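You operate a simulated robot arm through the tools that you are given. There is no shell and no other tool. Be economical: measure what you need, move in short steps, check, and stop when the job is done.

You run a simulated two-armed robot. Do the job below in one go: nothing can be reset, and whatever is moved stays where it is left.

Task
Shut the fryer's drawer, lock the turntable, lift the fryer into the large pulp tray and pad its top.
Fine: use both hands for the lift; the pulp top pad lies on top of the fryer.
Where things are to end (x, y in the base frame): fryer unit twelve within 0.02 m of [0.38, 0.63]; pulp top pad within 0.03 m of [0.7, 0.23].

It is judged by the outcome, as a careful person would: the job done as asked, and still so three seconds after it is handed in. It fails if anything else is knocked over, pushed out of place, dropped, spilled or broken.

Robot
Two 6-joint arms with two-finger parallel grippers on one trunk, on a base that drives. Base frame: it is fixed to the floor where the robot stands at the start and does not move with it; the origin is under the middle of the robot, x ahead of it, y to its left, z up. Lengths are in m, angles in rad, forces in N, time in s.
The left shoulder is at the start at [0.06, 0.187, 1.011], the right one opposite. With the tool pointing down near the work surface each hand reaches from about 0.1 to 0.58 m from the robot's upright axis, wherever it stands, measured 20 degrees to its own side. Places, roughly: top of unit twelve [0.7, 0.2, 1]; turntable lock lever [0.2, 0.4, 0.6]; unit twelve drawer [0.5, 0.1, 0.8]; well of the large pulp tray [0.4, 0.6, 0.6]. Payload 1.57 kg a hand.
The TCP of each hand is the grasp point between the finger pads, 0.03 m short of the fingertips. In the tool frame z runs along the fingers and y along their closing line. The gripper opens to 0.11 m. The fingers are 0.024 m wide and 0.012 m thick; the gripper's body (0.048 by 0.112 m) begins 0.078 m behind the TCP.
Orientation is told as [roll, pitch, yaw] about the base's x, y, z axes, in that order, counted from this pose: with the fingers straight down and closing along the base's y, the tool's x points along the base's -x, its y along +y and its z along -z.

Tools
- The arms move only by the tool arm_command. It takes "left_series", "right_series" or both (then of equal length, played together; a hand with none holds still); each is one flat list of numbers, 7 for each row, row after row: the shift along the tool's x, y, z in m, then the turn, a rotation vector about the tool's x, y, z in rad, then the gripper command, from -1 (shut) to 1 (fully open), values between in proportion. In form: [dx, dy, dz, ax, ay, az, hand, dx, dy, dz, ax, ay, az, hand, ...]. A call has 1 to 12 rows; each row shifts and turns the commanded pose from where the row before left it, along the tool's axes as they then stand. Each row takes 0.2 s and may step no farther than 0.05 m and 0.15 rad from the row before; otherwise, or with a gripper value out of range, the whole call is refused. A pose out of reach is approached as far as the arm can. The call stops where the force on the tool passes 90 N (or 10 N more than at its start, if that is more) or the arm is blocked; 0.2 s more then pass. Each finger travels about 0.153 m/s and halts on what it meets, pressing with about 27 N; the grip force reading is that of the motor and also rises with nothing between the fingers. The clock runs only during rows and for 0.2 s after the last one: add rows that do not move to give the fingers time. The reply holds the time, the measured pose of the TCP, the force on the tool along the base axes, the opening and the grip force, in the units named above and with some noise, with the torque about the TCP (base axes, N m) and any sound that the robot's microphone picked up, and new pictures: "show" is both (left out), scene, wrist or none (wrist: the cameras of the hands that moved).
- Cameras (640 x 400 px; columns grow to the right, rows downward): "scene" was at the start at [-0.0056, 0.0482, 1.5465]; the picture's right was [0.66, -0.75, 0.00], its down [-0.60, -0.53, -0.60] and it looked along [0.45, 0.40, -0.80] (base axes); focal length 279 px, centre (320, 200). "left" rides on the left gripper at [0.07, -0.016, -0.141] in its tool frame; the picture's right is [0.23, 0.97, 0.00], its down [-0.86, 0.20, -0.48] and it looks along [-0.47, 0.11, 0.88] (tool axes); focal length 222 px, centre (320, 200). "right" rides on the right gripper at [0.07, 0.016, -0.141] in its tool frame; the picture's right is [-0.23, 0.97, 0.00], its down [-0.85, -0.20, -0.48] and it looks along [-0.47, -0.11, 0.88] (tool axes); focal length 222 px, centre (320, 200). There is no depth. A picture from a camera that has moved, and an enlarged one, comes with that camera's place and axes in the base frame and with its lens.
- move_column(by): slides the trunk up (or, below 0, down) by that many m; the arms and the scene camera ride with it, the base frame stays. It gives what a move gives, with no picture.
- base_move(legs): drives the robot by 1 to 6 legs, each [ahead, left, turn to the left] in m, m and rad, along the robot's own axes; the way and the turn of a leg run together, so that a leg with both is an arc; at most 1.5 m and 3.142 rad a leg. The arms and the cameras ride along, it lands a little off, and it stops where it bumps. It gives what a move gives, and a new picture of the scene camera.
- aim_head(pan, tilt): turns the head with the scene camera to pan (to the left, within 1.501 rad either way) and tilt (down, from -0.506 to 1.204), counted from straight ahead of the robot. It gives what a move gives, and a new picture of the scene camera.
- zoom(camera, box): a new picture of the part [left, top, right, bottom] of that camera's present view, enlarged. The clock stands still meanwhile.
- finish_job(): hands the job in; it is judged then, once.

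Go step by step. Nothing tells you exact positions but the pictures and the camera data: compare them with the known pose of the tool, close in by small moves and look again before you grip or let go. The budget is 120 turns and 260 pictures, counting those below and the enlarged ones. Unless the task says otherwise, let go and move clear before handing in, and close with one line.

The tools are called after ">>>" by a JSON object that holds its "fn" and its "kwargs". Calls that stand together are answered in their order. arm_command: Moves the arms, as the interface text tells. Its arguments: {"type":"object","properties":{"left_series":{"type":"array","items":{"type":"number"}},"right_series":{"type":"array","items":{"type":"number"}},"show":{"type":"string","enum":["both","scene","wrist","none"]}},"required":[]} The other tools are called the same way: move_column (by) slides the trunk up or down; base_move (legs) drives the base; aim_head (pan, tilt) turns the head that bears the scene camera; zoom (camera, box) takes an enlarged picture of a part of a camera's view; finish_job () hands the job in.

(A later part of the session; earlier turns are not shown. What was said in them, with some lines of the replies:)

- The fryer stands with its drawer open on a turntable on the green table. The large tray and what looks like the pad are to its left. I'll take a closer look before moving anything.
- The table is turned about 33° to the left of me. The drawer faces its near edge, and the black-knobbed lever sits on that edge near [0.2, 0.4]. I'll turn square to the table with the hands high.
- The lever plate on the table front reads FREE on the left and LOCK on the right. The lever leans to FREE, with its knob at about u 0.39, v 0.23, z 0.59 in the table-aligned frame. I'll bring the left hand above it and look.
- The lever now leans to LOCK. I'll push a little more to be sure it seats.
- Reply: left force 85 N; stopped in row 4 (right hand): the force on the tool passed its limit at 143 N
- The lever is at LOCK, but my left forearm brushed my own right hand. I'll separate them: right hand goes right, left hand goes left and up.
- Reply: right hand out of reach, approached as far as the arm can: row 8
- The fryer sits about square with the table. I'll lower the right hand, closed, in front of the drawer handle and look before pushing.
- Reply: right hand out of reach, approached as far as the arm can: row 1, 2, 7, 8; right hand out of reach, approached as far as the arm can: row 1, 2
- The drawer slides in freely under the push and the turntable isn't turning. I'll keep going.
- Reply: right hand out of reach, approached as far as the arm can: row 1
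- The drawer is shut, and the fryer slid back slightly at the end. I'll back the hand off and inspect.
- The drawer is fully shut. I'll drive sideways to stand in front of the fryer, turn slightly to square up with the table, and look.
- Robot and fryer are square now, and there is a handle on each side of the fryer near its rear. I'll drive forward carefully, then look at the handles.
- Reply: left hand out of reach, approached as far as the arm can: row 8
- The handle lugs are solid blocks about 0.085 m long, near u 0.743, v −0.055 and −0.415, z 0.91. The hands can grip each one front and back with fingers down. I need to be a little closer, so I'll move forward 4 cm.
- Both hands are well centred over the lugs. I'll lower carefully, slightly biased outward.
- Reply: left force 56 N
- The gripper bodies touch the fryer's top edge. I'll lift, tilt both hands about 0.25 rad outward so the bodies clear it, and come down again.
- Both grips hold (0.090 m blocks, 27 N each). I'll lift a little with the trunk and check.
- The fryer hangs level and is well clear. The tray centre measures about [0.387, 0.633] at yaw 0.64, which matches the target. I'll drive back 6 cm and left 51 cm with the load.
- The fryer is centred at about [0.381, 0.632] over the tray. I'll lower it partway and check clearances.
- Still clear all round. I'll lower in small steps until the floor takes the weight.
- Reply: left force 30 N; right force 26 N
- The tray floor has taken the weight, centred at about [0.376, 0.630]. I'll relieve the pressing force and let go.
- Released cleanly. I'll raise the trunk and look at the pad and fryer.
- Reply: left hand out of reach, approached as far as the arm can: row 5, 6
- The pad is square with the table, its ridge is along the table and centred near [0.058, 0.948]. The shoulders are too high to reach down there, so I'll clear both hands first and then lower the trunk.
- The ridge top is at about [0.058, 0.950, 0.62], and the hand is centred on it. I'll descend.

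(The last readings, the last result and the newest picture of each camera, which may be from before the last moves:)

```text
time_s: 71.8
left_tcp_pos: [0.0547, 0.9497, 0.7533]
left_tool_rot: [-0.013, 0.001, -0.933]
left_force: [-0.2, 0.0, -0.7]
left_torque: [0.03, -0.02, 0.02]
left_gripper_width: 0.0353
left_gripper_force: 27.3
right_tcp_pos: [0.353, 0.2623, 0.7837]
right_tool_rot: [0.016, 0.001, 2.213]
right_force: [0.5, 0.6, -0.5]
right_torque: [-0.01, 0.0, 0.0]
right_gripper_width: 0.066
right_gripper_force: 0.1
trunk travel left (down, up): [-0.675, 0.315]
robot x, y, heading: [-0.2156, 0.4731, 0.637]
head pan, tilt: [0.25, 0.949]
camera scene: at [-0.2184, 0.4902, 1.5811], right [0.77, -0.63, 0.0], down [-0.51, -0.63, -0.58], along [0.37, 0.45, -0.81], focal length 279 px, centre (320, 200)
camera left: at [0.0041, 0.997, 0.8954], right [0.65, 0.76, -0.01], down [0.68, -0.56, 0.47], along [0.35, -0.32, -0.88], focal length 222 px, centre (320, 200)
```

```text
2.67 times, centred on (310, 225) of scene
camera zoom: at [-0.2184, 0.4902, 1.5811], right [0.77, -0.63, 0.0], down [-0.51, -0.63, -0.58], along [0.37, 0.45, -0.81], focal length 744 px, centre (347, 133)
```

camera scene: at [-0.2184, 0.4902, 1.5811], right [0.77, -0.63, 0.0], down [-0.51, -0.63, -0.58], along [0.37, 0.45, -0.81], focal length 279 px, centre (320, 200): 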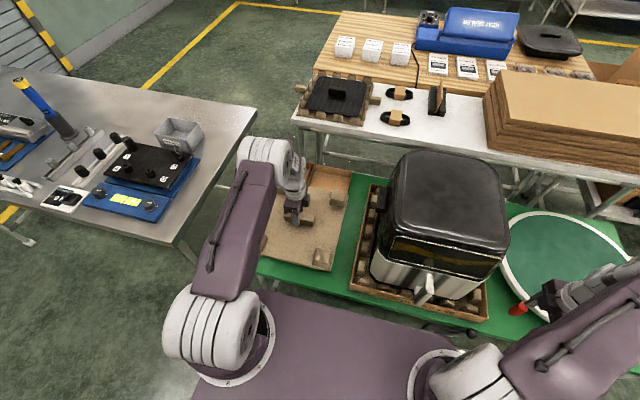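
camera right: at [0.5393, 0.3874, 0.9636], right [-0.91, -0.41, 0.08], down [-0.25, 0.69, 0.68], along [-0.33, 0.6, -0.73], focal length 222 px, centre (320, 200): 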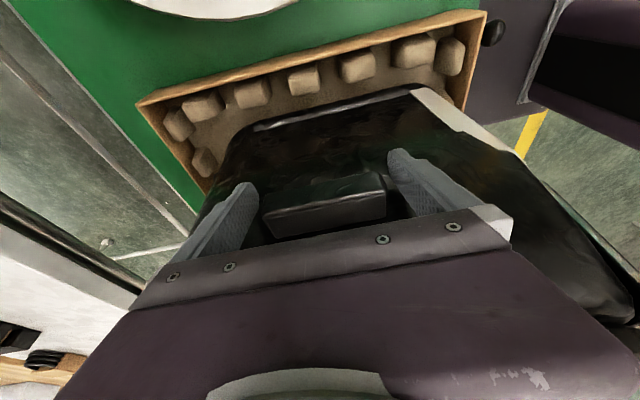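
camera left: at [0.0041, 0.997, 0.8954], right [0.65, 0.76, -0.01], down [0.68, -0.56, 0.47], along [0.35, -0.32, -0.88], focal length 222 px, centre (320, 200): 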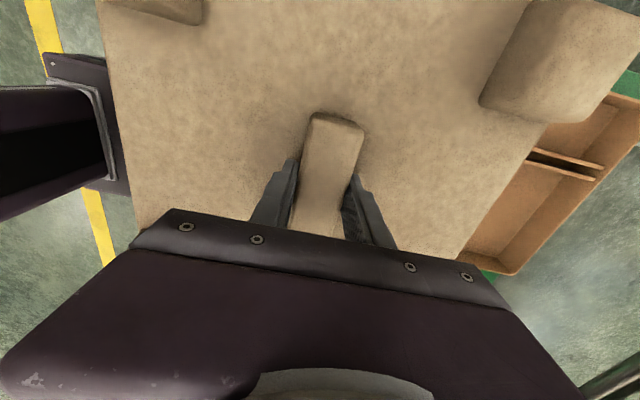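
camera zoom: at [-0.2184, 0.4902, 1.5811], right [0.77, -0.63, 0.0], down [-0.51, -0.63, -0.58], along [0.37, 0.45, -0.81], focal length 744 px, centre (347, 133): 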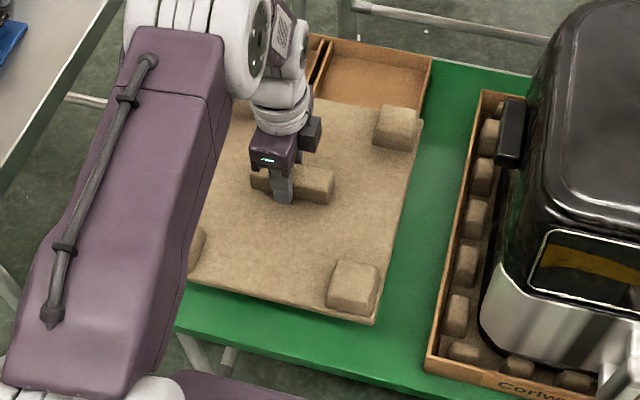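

The pad is up and level. I'll raise the trunk, then drive it over to the fryer.

>>> {"fn": "move_column", "kwargs": {"by": 0.3}}

>>> {"fn": "base_move", "kwargs": {"legs": [[0, -0.22, 0], [0.07, -0.225, 0]]}}

>>> {"fn": "zoom", "kwargs": {"camera": "scene", "box": [200, 120, 460, 330]}}

>>> {"fn": "zoom", "kwargs": {"camera": "left", "box": [0, 0, 640, 400]}}

```text
time_s: 74.8
left_tcp_pos: [0.0572, 0.9495, 1.0539]
left_tool_rot: [-0.014, 0.002, -0.932]
left_force: [0.6, -0.1, -0.6]
left_torque: [0.06, -0.02, -0.03]
left_gripper_width: 0.0357
left_gripper_force: 27.2
right_tcp_pos: [0.3531, 0.2638, 1.0834]
right_tool_rot: [0.016, 0.001, 2.213]
right_force: [0.4, -0.3, -0.8]
right_torque: [0.0, -0.04, -0.03]
right_gripper_width: 0.0656
right_gripper_force: 0.0
trunk travel left (down, up): [-0.975, 0.015]
robot x, y, heading: [-0.2106, 0.4715, 0.637]
head pan, tilt: [0.25, 0.949]
```

```text
time_s: 77.8
left_tcp_pos: [0.3745, 0.6335, 1.0531]
left_tool_rot: [-0.013, -0.001, -0.928]
left_force: [-0.4, 0.8, -1.9]
left_torque: [-0.03, -0.01, 0.01]
left_gripper_width: 0.0355
left_gripper_force: 26.7
right_tcp_pos: [0.6731, -0.0514, 1.0863]
right_tool_rot: [0.016, 0.003, 2.218]
right_force: [0.6, -0.3, 0.6]
right_torque: [-0.02, -0.02, -0.02]
right_gripper_width: 0.0662
right_gripper_force: 0.1
trunk travel left (down, up): [-0.975, 0.015]
robot x, y, heading: [0.1098, 0.1545, 0.639]
head pan, tilt: [0.25, 0.949]
camera scene: at [0.0997, 0.1756, 1.8811], right [0.78, -0.63, 0.0], down [-0.51, -0.63, -0.58], along [0.37, 0.45, -0.81], focal length 279 px, centre (320, 200)
```

scene: 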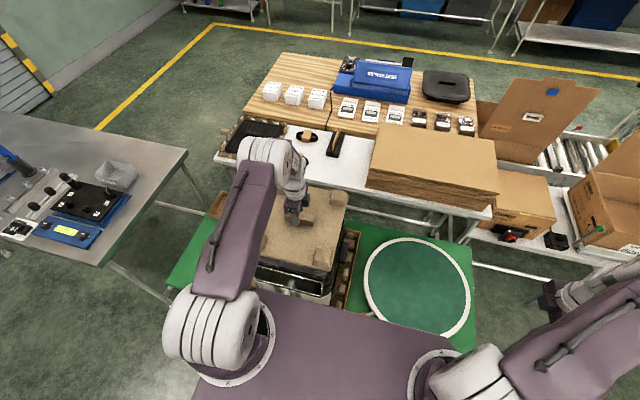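

```text
1.90 times, centred on (330, 225) of scene
camera zoom: at [0.0997, 0.1756, 1.8811], right [0.78, -0.63, 0.0], down [-0.51, -0.63, -0.58], along [0.37, 0.45, -0.81], focal length 531 px, centre (301, 152)
```

zoom: 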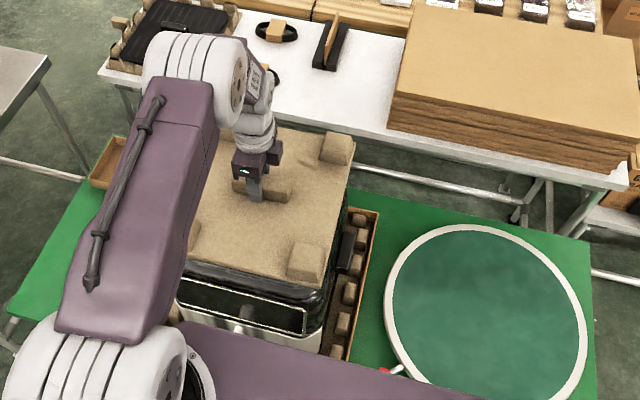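

```text
1.00 times, centred on (320, 200) of left (not enlarged: the box is as wide or as high as the picture)
camera zoom: at [0.3218, 0.6816, 1.1941], right [0.64, 0.77, -0.01], down [0.68, -0.56, 0.48], along [0.36, -0.32, -0.88], focal length 222 px, centre (320, 200)
```

zoom: 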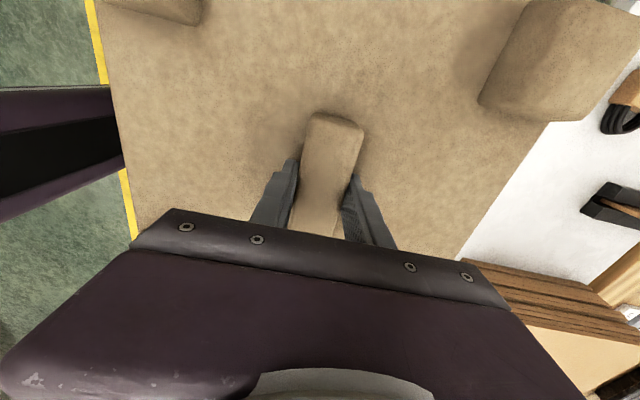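

The pad is centred over the fryer at [0.375, 0.634]. I'll lower it gently until it rests.

>>> {"fn": "arm_command", "kwargs": {"left_series": [0, 0, 0.015, 0, 0, 0, -1, 0, 0, 0.015, 0, 0, 0, -1, 0, 0, 0.005, 0, 0, 0, -1], "show": "none"}}

>>> {"fn": "arm_command", "kwargs": {"left_series": [0, 0, 0.006, 0, 0, 0, -1, 0, 0, 0.005, 0, 0, 0, -1], "show": "none"}}

>>> {"fn": "arm_command", "kwargs": {"left_series": [0, 0, 0.005, 0, 0, 0, -1], "show": "scene"}}

```text
time_s: 78.7
left_tcp_pos: [0.3768, 0.6295, 1.017]
left_tool_rot: [-0.012, 0.0, -0.929]
left_force: [0.8, -0.2, -1.7]
left_torque: [-0.01, 0.0, 0.02]
left_gripper_width: 0.0357
left_gripper_force: 26.9
right_tcp_pos: [0.6758, -0.0548, 1.0826]
right_tool_rot: [0.016, 0.0, 2.218]
right_force: [0.5, -0.2, 0.0]
right_torque: [0.0, -0.01, -0.02]
right_gripper_width: 0.0658
right_gripper_force: 0.1
trunk travel left (down, up): [-0.975, 0.015]
robot x, y, heading: [0.1076, 0.1504, 0.641]
head pan, tilt: [0.25, 0.949]
```

```text
time_s: 79.2
left_tcp_pos: [0.377, 0.6306, 1.0077]
left_tool_rot: [-0.014, 0.002, -0.927]
left_force: [0.0, 0.1, -0.8]
left_torque: [0.03, 0.02, -0.01]
left_gripper_width: 0.0358
left_gripper_force: 26.9
right_tcp_pos: [0.6773, -0.0529, 1.0827]
right_tool_rot: [0.016, -0.001, 2.218]
right_force: [-0.7, -0.3, -0.2]
right_torque: [0.01, 0.01, 0.02]
right_gripper_width: 0.066
right_gripper_force: 0.2
trunk travel left (down, up): [-0.975, 0.015]
robot x, y, heading: [0.1043, 0.1513, 0.642]
head pan, tilt: [0.25, 0.949]
```

```text
time_s: 79.7
left_tcp_pos: [0.3774, 0.6311, 1.0043]
left_tool_rot: [-0.011, 0.001, -0.928]
left_force: [2.8, -0.2, 2.6]
left_torque: [0.54, -0.44, -0.17]
left_gripper_width: 0.0355
left_gripper_force: 27.3
right_tcp_pos: [0.6761, -0.0555, 1.0822]
right_tool_rot: [0.017, 0.002, 2.219]
right_force: [0.5, -0.3, 0.1]
right_torque: [0.01, -0.04, -0.03]
right_gripper_width: 0.066
right_gripper_force: 0.1
trunk travel left (down, up): [-0.975, 0.015]
robot x, y, heading: [0.1076, 0.1497, 0.642]
head pan, tilt: [0.25, 0.949]
camera scene: at [0.1039, 0.1705, 1.8812], right [0.78, -0.63, 0.0], down [-0.51, -0.63, -0.58], along [0.37, 0.45, -0.81], focal length 279 px, centre (320, 200)
```

scene: 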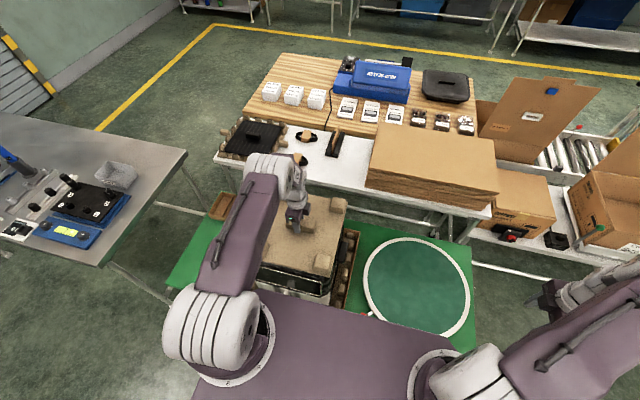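

>>> {"fn": "arm_command", "kwargs": {"left_series": [0, 0, 0.002, 0, 0, 0, -1, 0, 0, 0, 0, 0, 0, -0.4, 0, 0, 0, 0, 0, 0, 0, 0, 0, 0, 0, 0, 0, 0.3], "show": "wrist"}}

>>> {"fn": "arm_command", "kwargs": {"left_series": [0, 0, -0.03, 0, 0, 0, 0.3, 0, 0, -0.04, 0, 0, 0, 0.3, 0, 0, -0.04, 0, 0, 0, 0.3, 0.02, -0.03, -0.03, 0, 0, 0, 0.3, 0.03, -0.04, 0, 0, 0, 0, 0.3, 0.03, -0.04, 0, 0, 0, 0, 0.3, 0.03, -0.03, 0, 0, 0, 0, 0.3, 0.03, -0.03, 0, 0, 0, 0, 0.3, 0.03, -0.02, 0, 0, 0, 0, 0.3], "show": "scene"}}

>>> {"fn": "zoom", "kwargs": {"camera": "scene", "box": [200, 150, 460, 350]}}

```text
time_s: 80.7
left_tcp_pos: [0.3764, 0.6306, 1.0014]
left_tool_rot: [-0.012, 0.003, -0.929]
left_force: [-2.6, -0.6, 8.1]
left_torque: [0.14, -0.18, -0.02]
left_gripper_width: 0.0688
left_gripper_force: 0.1
right_tcp_pos: [0.676, -0.0542, 1.0837]
right_tool_rot: [0.017, 0.0, 2.22]
right_force: [-0.1, -0.1, -0.4]
right_torque: [0.01, -0.01, 0.04]
right_gripper_width: 0.0662
right_gripper_force: 0.1
trunk travel left (down, up): [-0.975, 0.015]
robot x, y, heading: [0.1083, 0.1526, 0.637]
head pan, tilt: [0.25, 0.949]
camera left: at [0.3232, 0.6779, 1.1424], right [0.64, 0.77, -0.01], down [0.68, -0.56, 0.47], along [0.36, -0.31, -0.88], focal length 222 px, centre (320, 200)
```

left: 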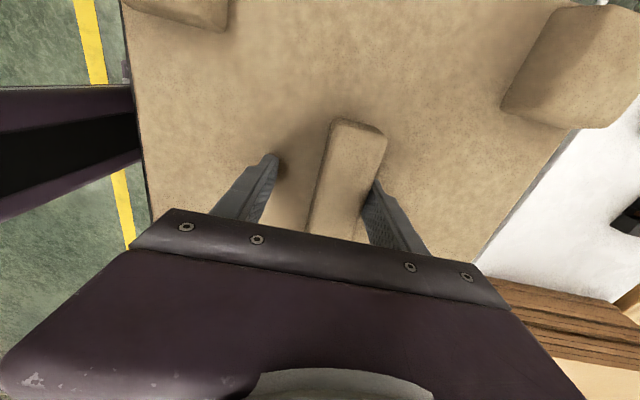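

```text
time_s: 82.7
left_tcp_pos: [0.1227, 0.6531, 1.1439]
left_tool_rot: [-0.012, 0.0, -0.926]
left_force: [0.3, 0.2, 0.2]
left_torque: [0.0, -0.02, 0.02]
left_gripper_width: 0.0716
left_gripper_force: 0.0
right_tcp_pos: [0.6758, -0.0524, 1.0838]
right_tool_rot: [0.016, 0.001, 2.219]
right_force: [0.1, 0.2, 0.3]
right_torque: [-0.03, -0.04, -0.01]
right_gripper_width: 0.0663
right_gripper_force: 0.0
trunk travel left (down, up): [-0.975, 0.015]
robot x, y, heading: [0.1072, 0.1563, 0.637]
head pan, tilt: [0.25, 0.949]
camera scene: at [0.1023, 0.1721, 1.8811], right [0.78, -0.63, 0.0], down [-0.51, -0.63, -0.58], along [0.37, 0.45, -0.81], focal length 279 px, centre (320, 200)
```

scene: 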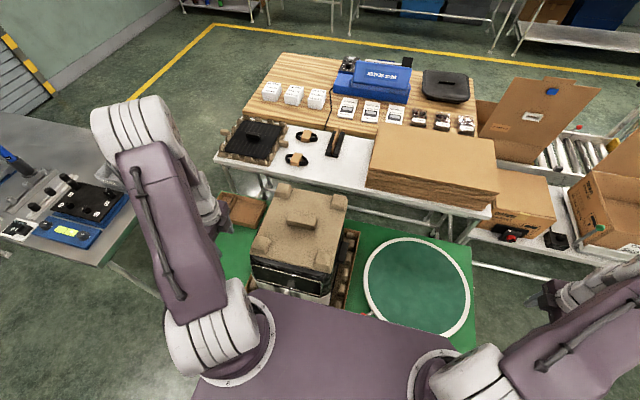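

```text
2.00 times, centred on (330, 250) of scene
camera zoom: at [0.1023, 0.1721, 1.8811], right [0.78, -0.63, 0.0], down [-0.51, -0.63, -0.58], along [0.37, 0.45, -0.81], focal length 558 px, centre (300, 100)
```

zoom: 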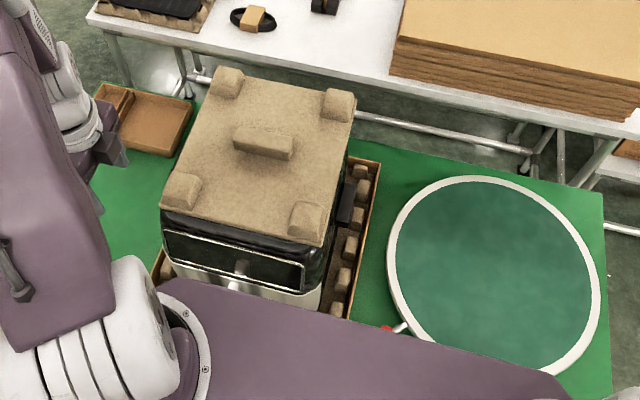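

The pad rests on the fryer. I'll back away and check everything, including the lever.

>>> {"fn": "base_move", "kwargs": {"legs": [[-0.25, 0, 0]]}}

>>> {"fn": "aim_head", "kwargs": {"pan": 0.3, "tilt": 0.75}}

>>> {"fn": "zoom", "kwargs": {"camera": "scene", "box": [210, 140, 430, 340]}}

```text
time_s: 84.5
left_tcp_pos: [-0.0688, 0.5078, 1.1432]
left_tool_rot: [-0.016, 0.001, -0.934]
left_force: [-0.4, -0.8, -0.1]
left_torque: [-0.04, -0.01, 0.02]
left_gripper_width: 0.0713
left_gripper_force: 0.1
right_tcp_pos: [0.4789, -0.2026, 1.083]
right_tool_rot: [0.02, 0.001, 2.211]
right_force: [0.0, 0.7, 0.0]
right_torque: [-0.03, 0.04, 0.0]
right_gripper_width: 0.0662
right_gripper_force: 0.0
trunk travel left (down, up): [-0.975, 0.015]
robot x, y, heading: [-0.0937, 0.0053, 0.634]
head pan, tilt: [0.25, 0.949]
camera scene: at [-0.0894, 0.0272, 1.8811], right [0.77, -0.63, 0.0], down [-0.52, -0.63, -0.58], along [0.37, 0.45, -0.81], focal length 279 px, centre (320, 200)
```

scene: 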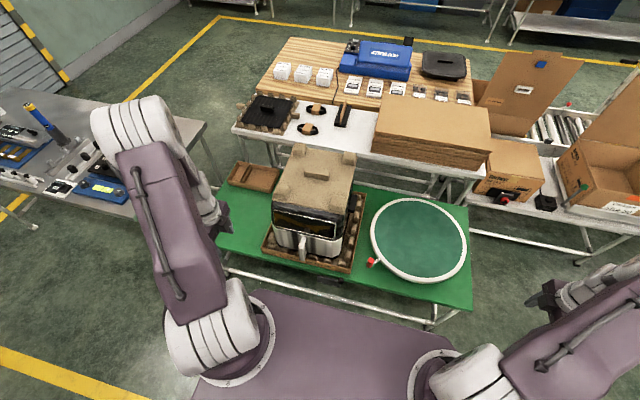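

```text
time_s: 85.2
left_tcp_pos: [-0.0712, 0.5054, 1.1442]
left_tool_rot: [-0.014, 0.001, -0.932]
left_force: [-0.8, 0.1, -0.2]
left_torque: [-0.01, -0.05, 0.03]
left_gripper_width: 0.0713
left_gripper_force: 0.0
right_tcp_pos: [0.4778, -0.2045, 1.0829]
right_tool_rot: [0.017, -0.001, 2.211]
right_force: [0.0, 0.5, 0.6]
right_torque: [0.01, 0.01, 0.04]
right_gripper_width: 0.0659
right_gripper_force: 0.1
trunk travel left (down, up): [-0.975, 0.015]
robot x, y, heading: [-0.0919, 0.0057, 0.636]
head pan, tilt: [0.3, 0.75]
camera scene: at [-0.0903, 0.0348, 1.8966], right [0.8, -0.59, 0.0], down [-0.41, -0.55, -0.73], along [0.43, 0.59, -0.68], focal length 279 px, centre (320, 200)
```

scene: 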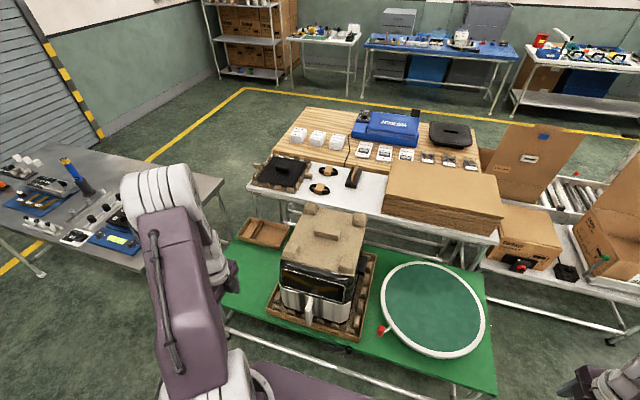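

```text
2.00 times, centred on (320, 240) of scene
camera zoom: at [-0.0903, 0.0348, 1.8966], right [0.8, -0.59, 0.0], down [-0.41, -0.55, -0.73], along [0.43, 0.59, -0.68], focal length 558 px, centre (320, 120)
```

zoom: 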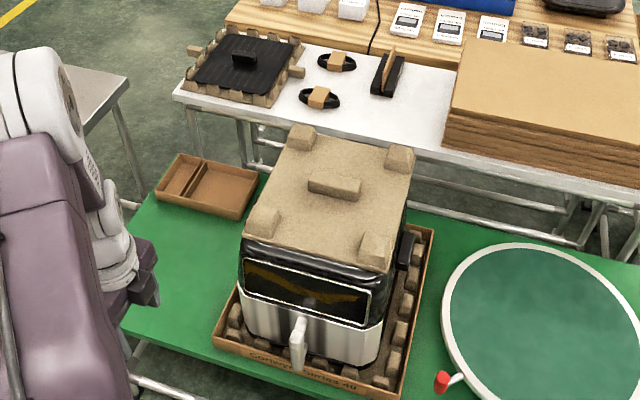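

>>> {"fn": "zoom", "kwargs": {"camera": "scene", "box": [280, 310, 420, 400]}}

>>> {"fn": "aim_head", "kwargs": {"pan": 0.1, "tilt": 1.0}}

>>> {"fn": "zoom", "kwargs": {"camera": "scene", "box": [190, 150, 330, 270]}}

```text
4.44 times, centred on (350, 355) of scene
camera zoom: at [-0.0903, 0.0348, 1.8966], right [0.8, -0.59, 0.0], down [-0.41, -0.55, -0.73], along [0.43, 0.59, -0.68], focal length 1240 px, centre (187, -489)
```

zoom: 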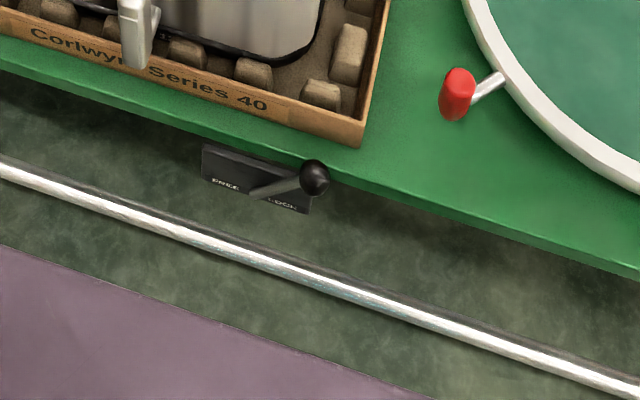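

```text
time_s: 86.0
left_tcp_pos: [-0.0718, 0.5069, 1.1446]
left_tool_rot: [-0.011, 0.001, -0.933]
left_force: [0.5, 0.6, 0.4]
left_torque: [0.0, 0.02, 0.04]
left_gripper_width: 0.0716
left_gripper_force: 0.0
right_tcp_pos: [0.4769, -0.2046, 1.0833]
right_tool_rot: [0.016, 0.002, 2.211]
right_force: [0.2, -0.4, -0.5]
right_torque: [-0.03, -0.01, -0.05]
right_gripper_width: 0.0658
right_gripper_force: 0.1
trunk travel left (down, up): [-0.975, 0.015]
robot x, y, heading: [-0.092, 0.0047, 0.637]
head pan, tilt: [0.099, 1.0]
camera scene: at [-0.0889, 0.0139, 1.8776], right [0.67, -0.74, 0.0], down [-0.62, -0.56, -0.54], along [0.4, 0.36, -0.84], focal length 279 px, centre (320, 200)
```

scene: 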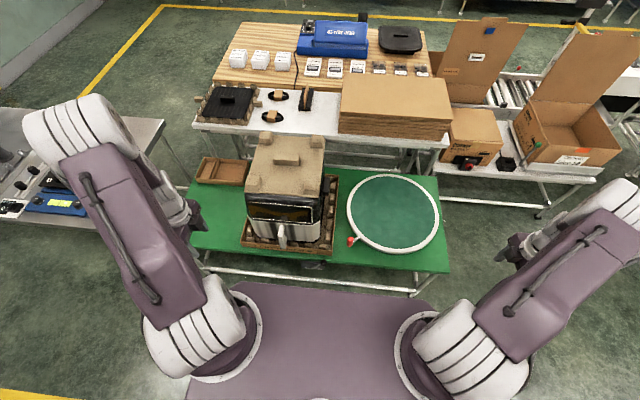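

```text
3.33 times, centred on (260, 210) of scene
camera zoom: at [-0.0889, 0.0139, 1.8776], right [0.67, -0.74, 0.0], down [-0.62, -0.56, -0.54], along [0.4, 0.36, -0.84], focal length 930 px, centre (520, 167)
```

zoom: 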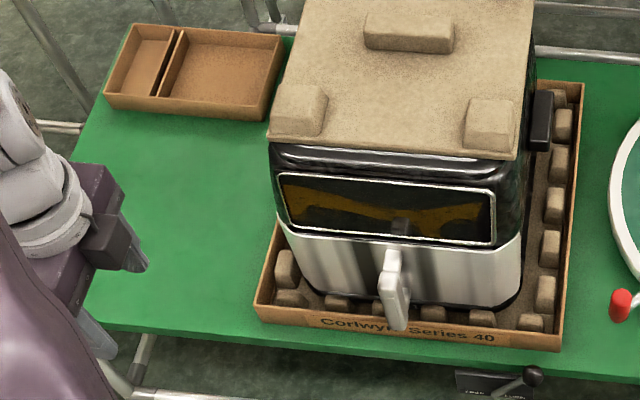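

The drawer is shut, the lever is at LOCK, the fryer sits in the tray, and the pad lies on its top. Both hands are clear, so I'm handing in.

>>> {"fn": "finish_job", "kwargs": {}}

```text
The job is handed in.
```

The drawer is shut, the turntable is locked, and the fryer is in the large pulp tray at about [0.38, 0.63]. The pad lies on top of the fryer at about [0.38, 0.63], not at the listed [0.7, 0.23]. That point is where the fryer stood at the start, so the pad could not be there and also on the moved fryer; I followed "lies on top of the fryer".
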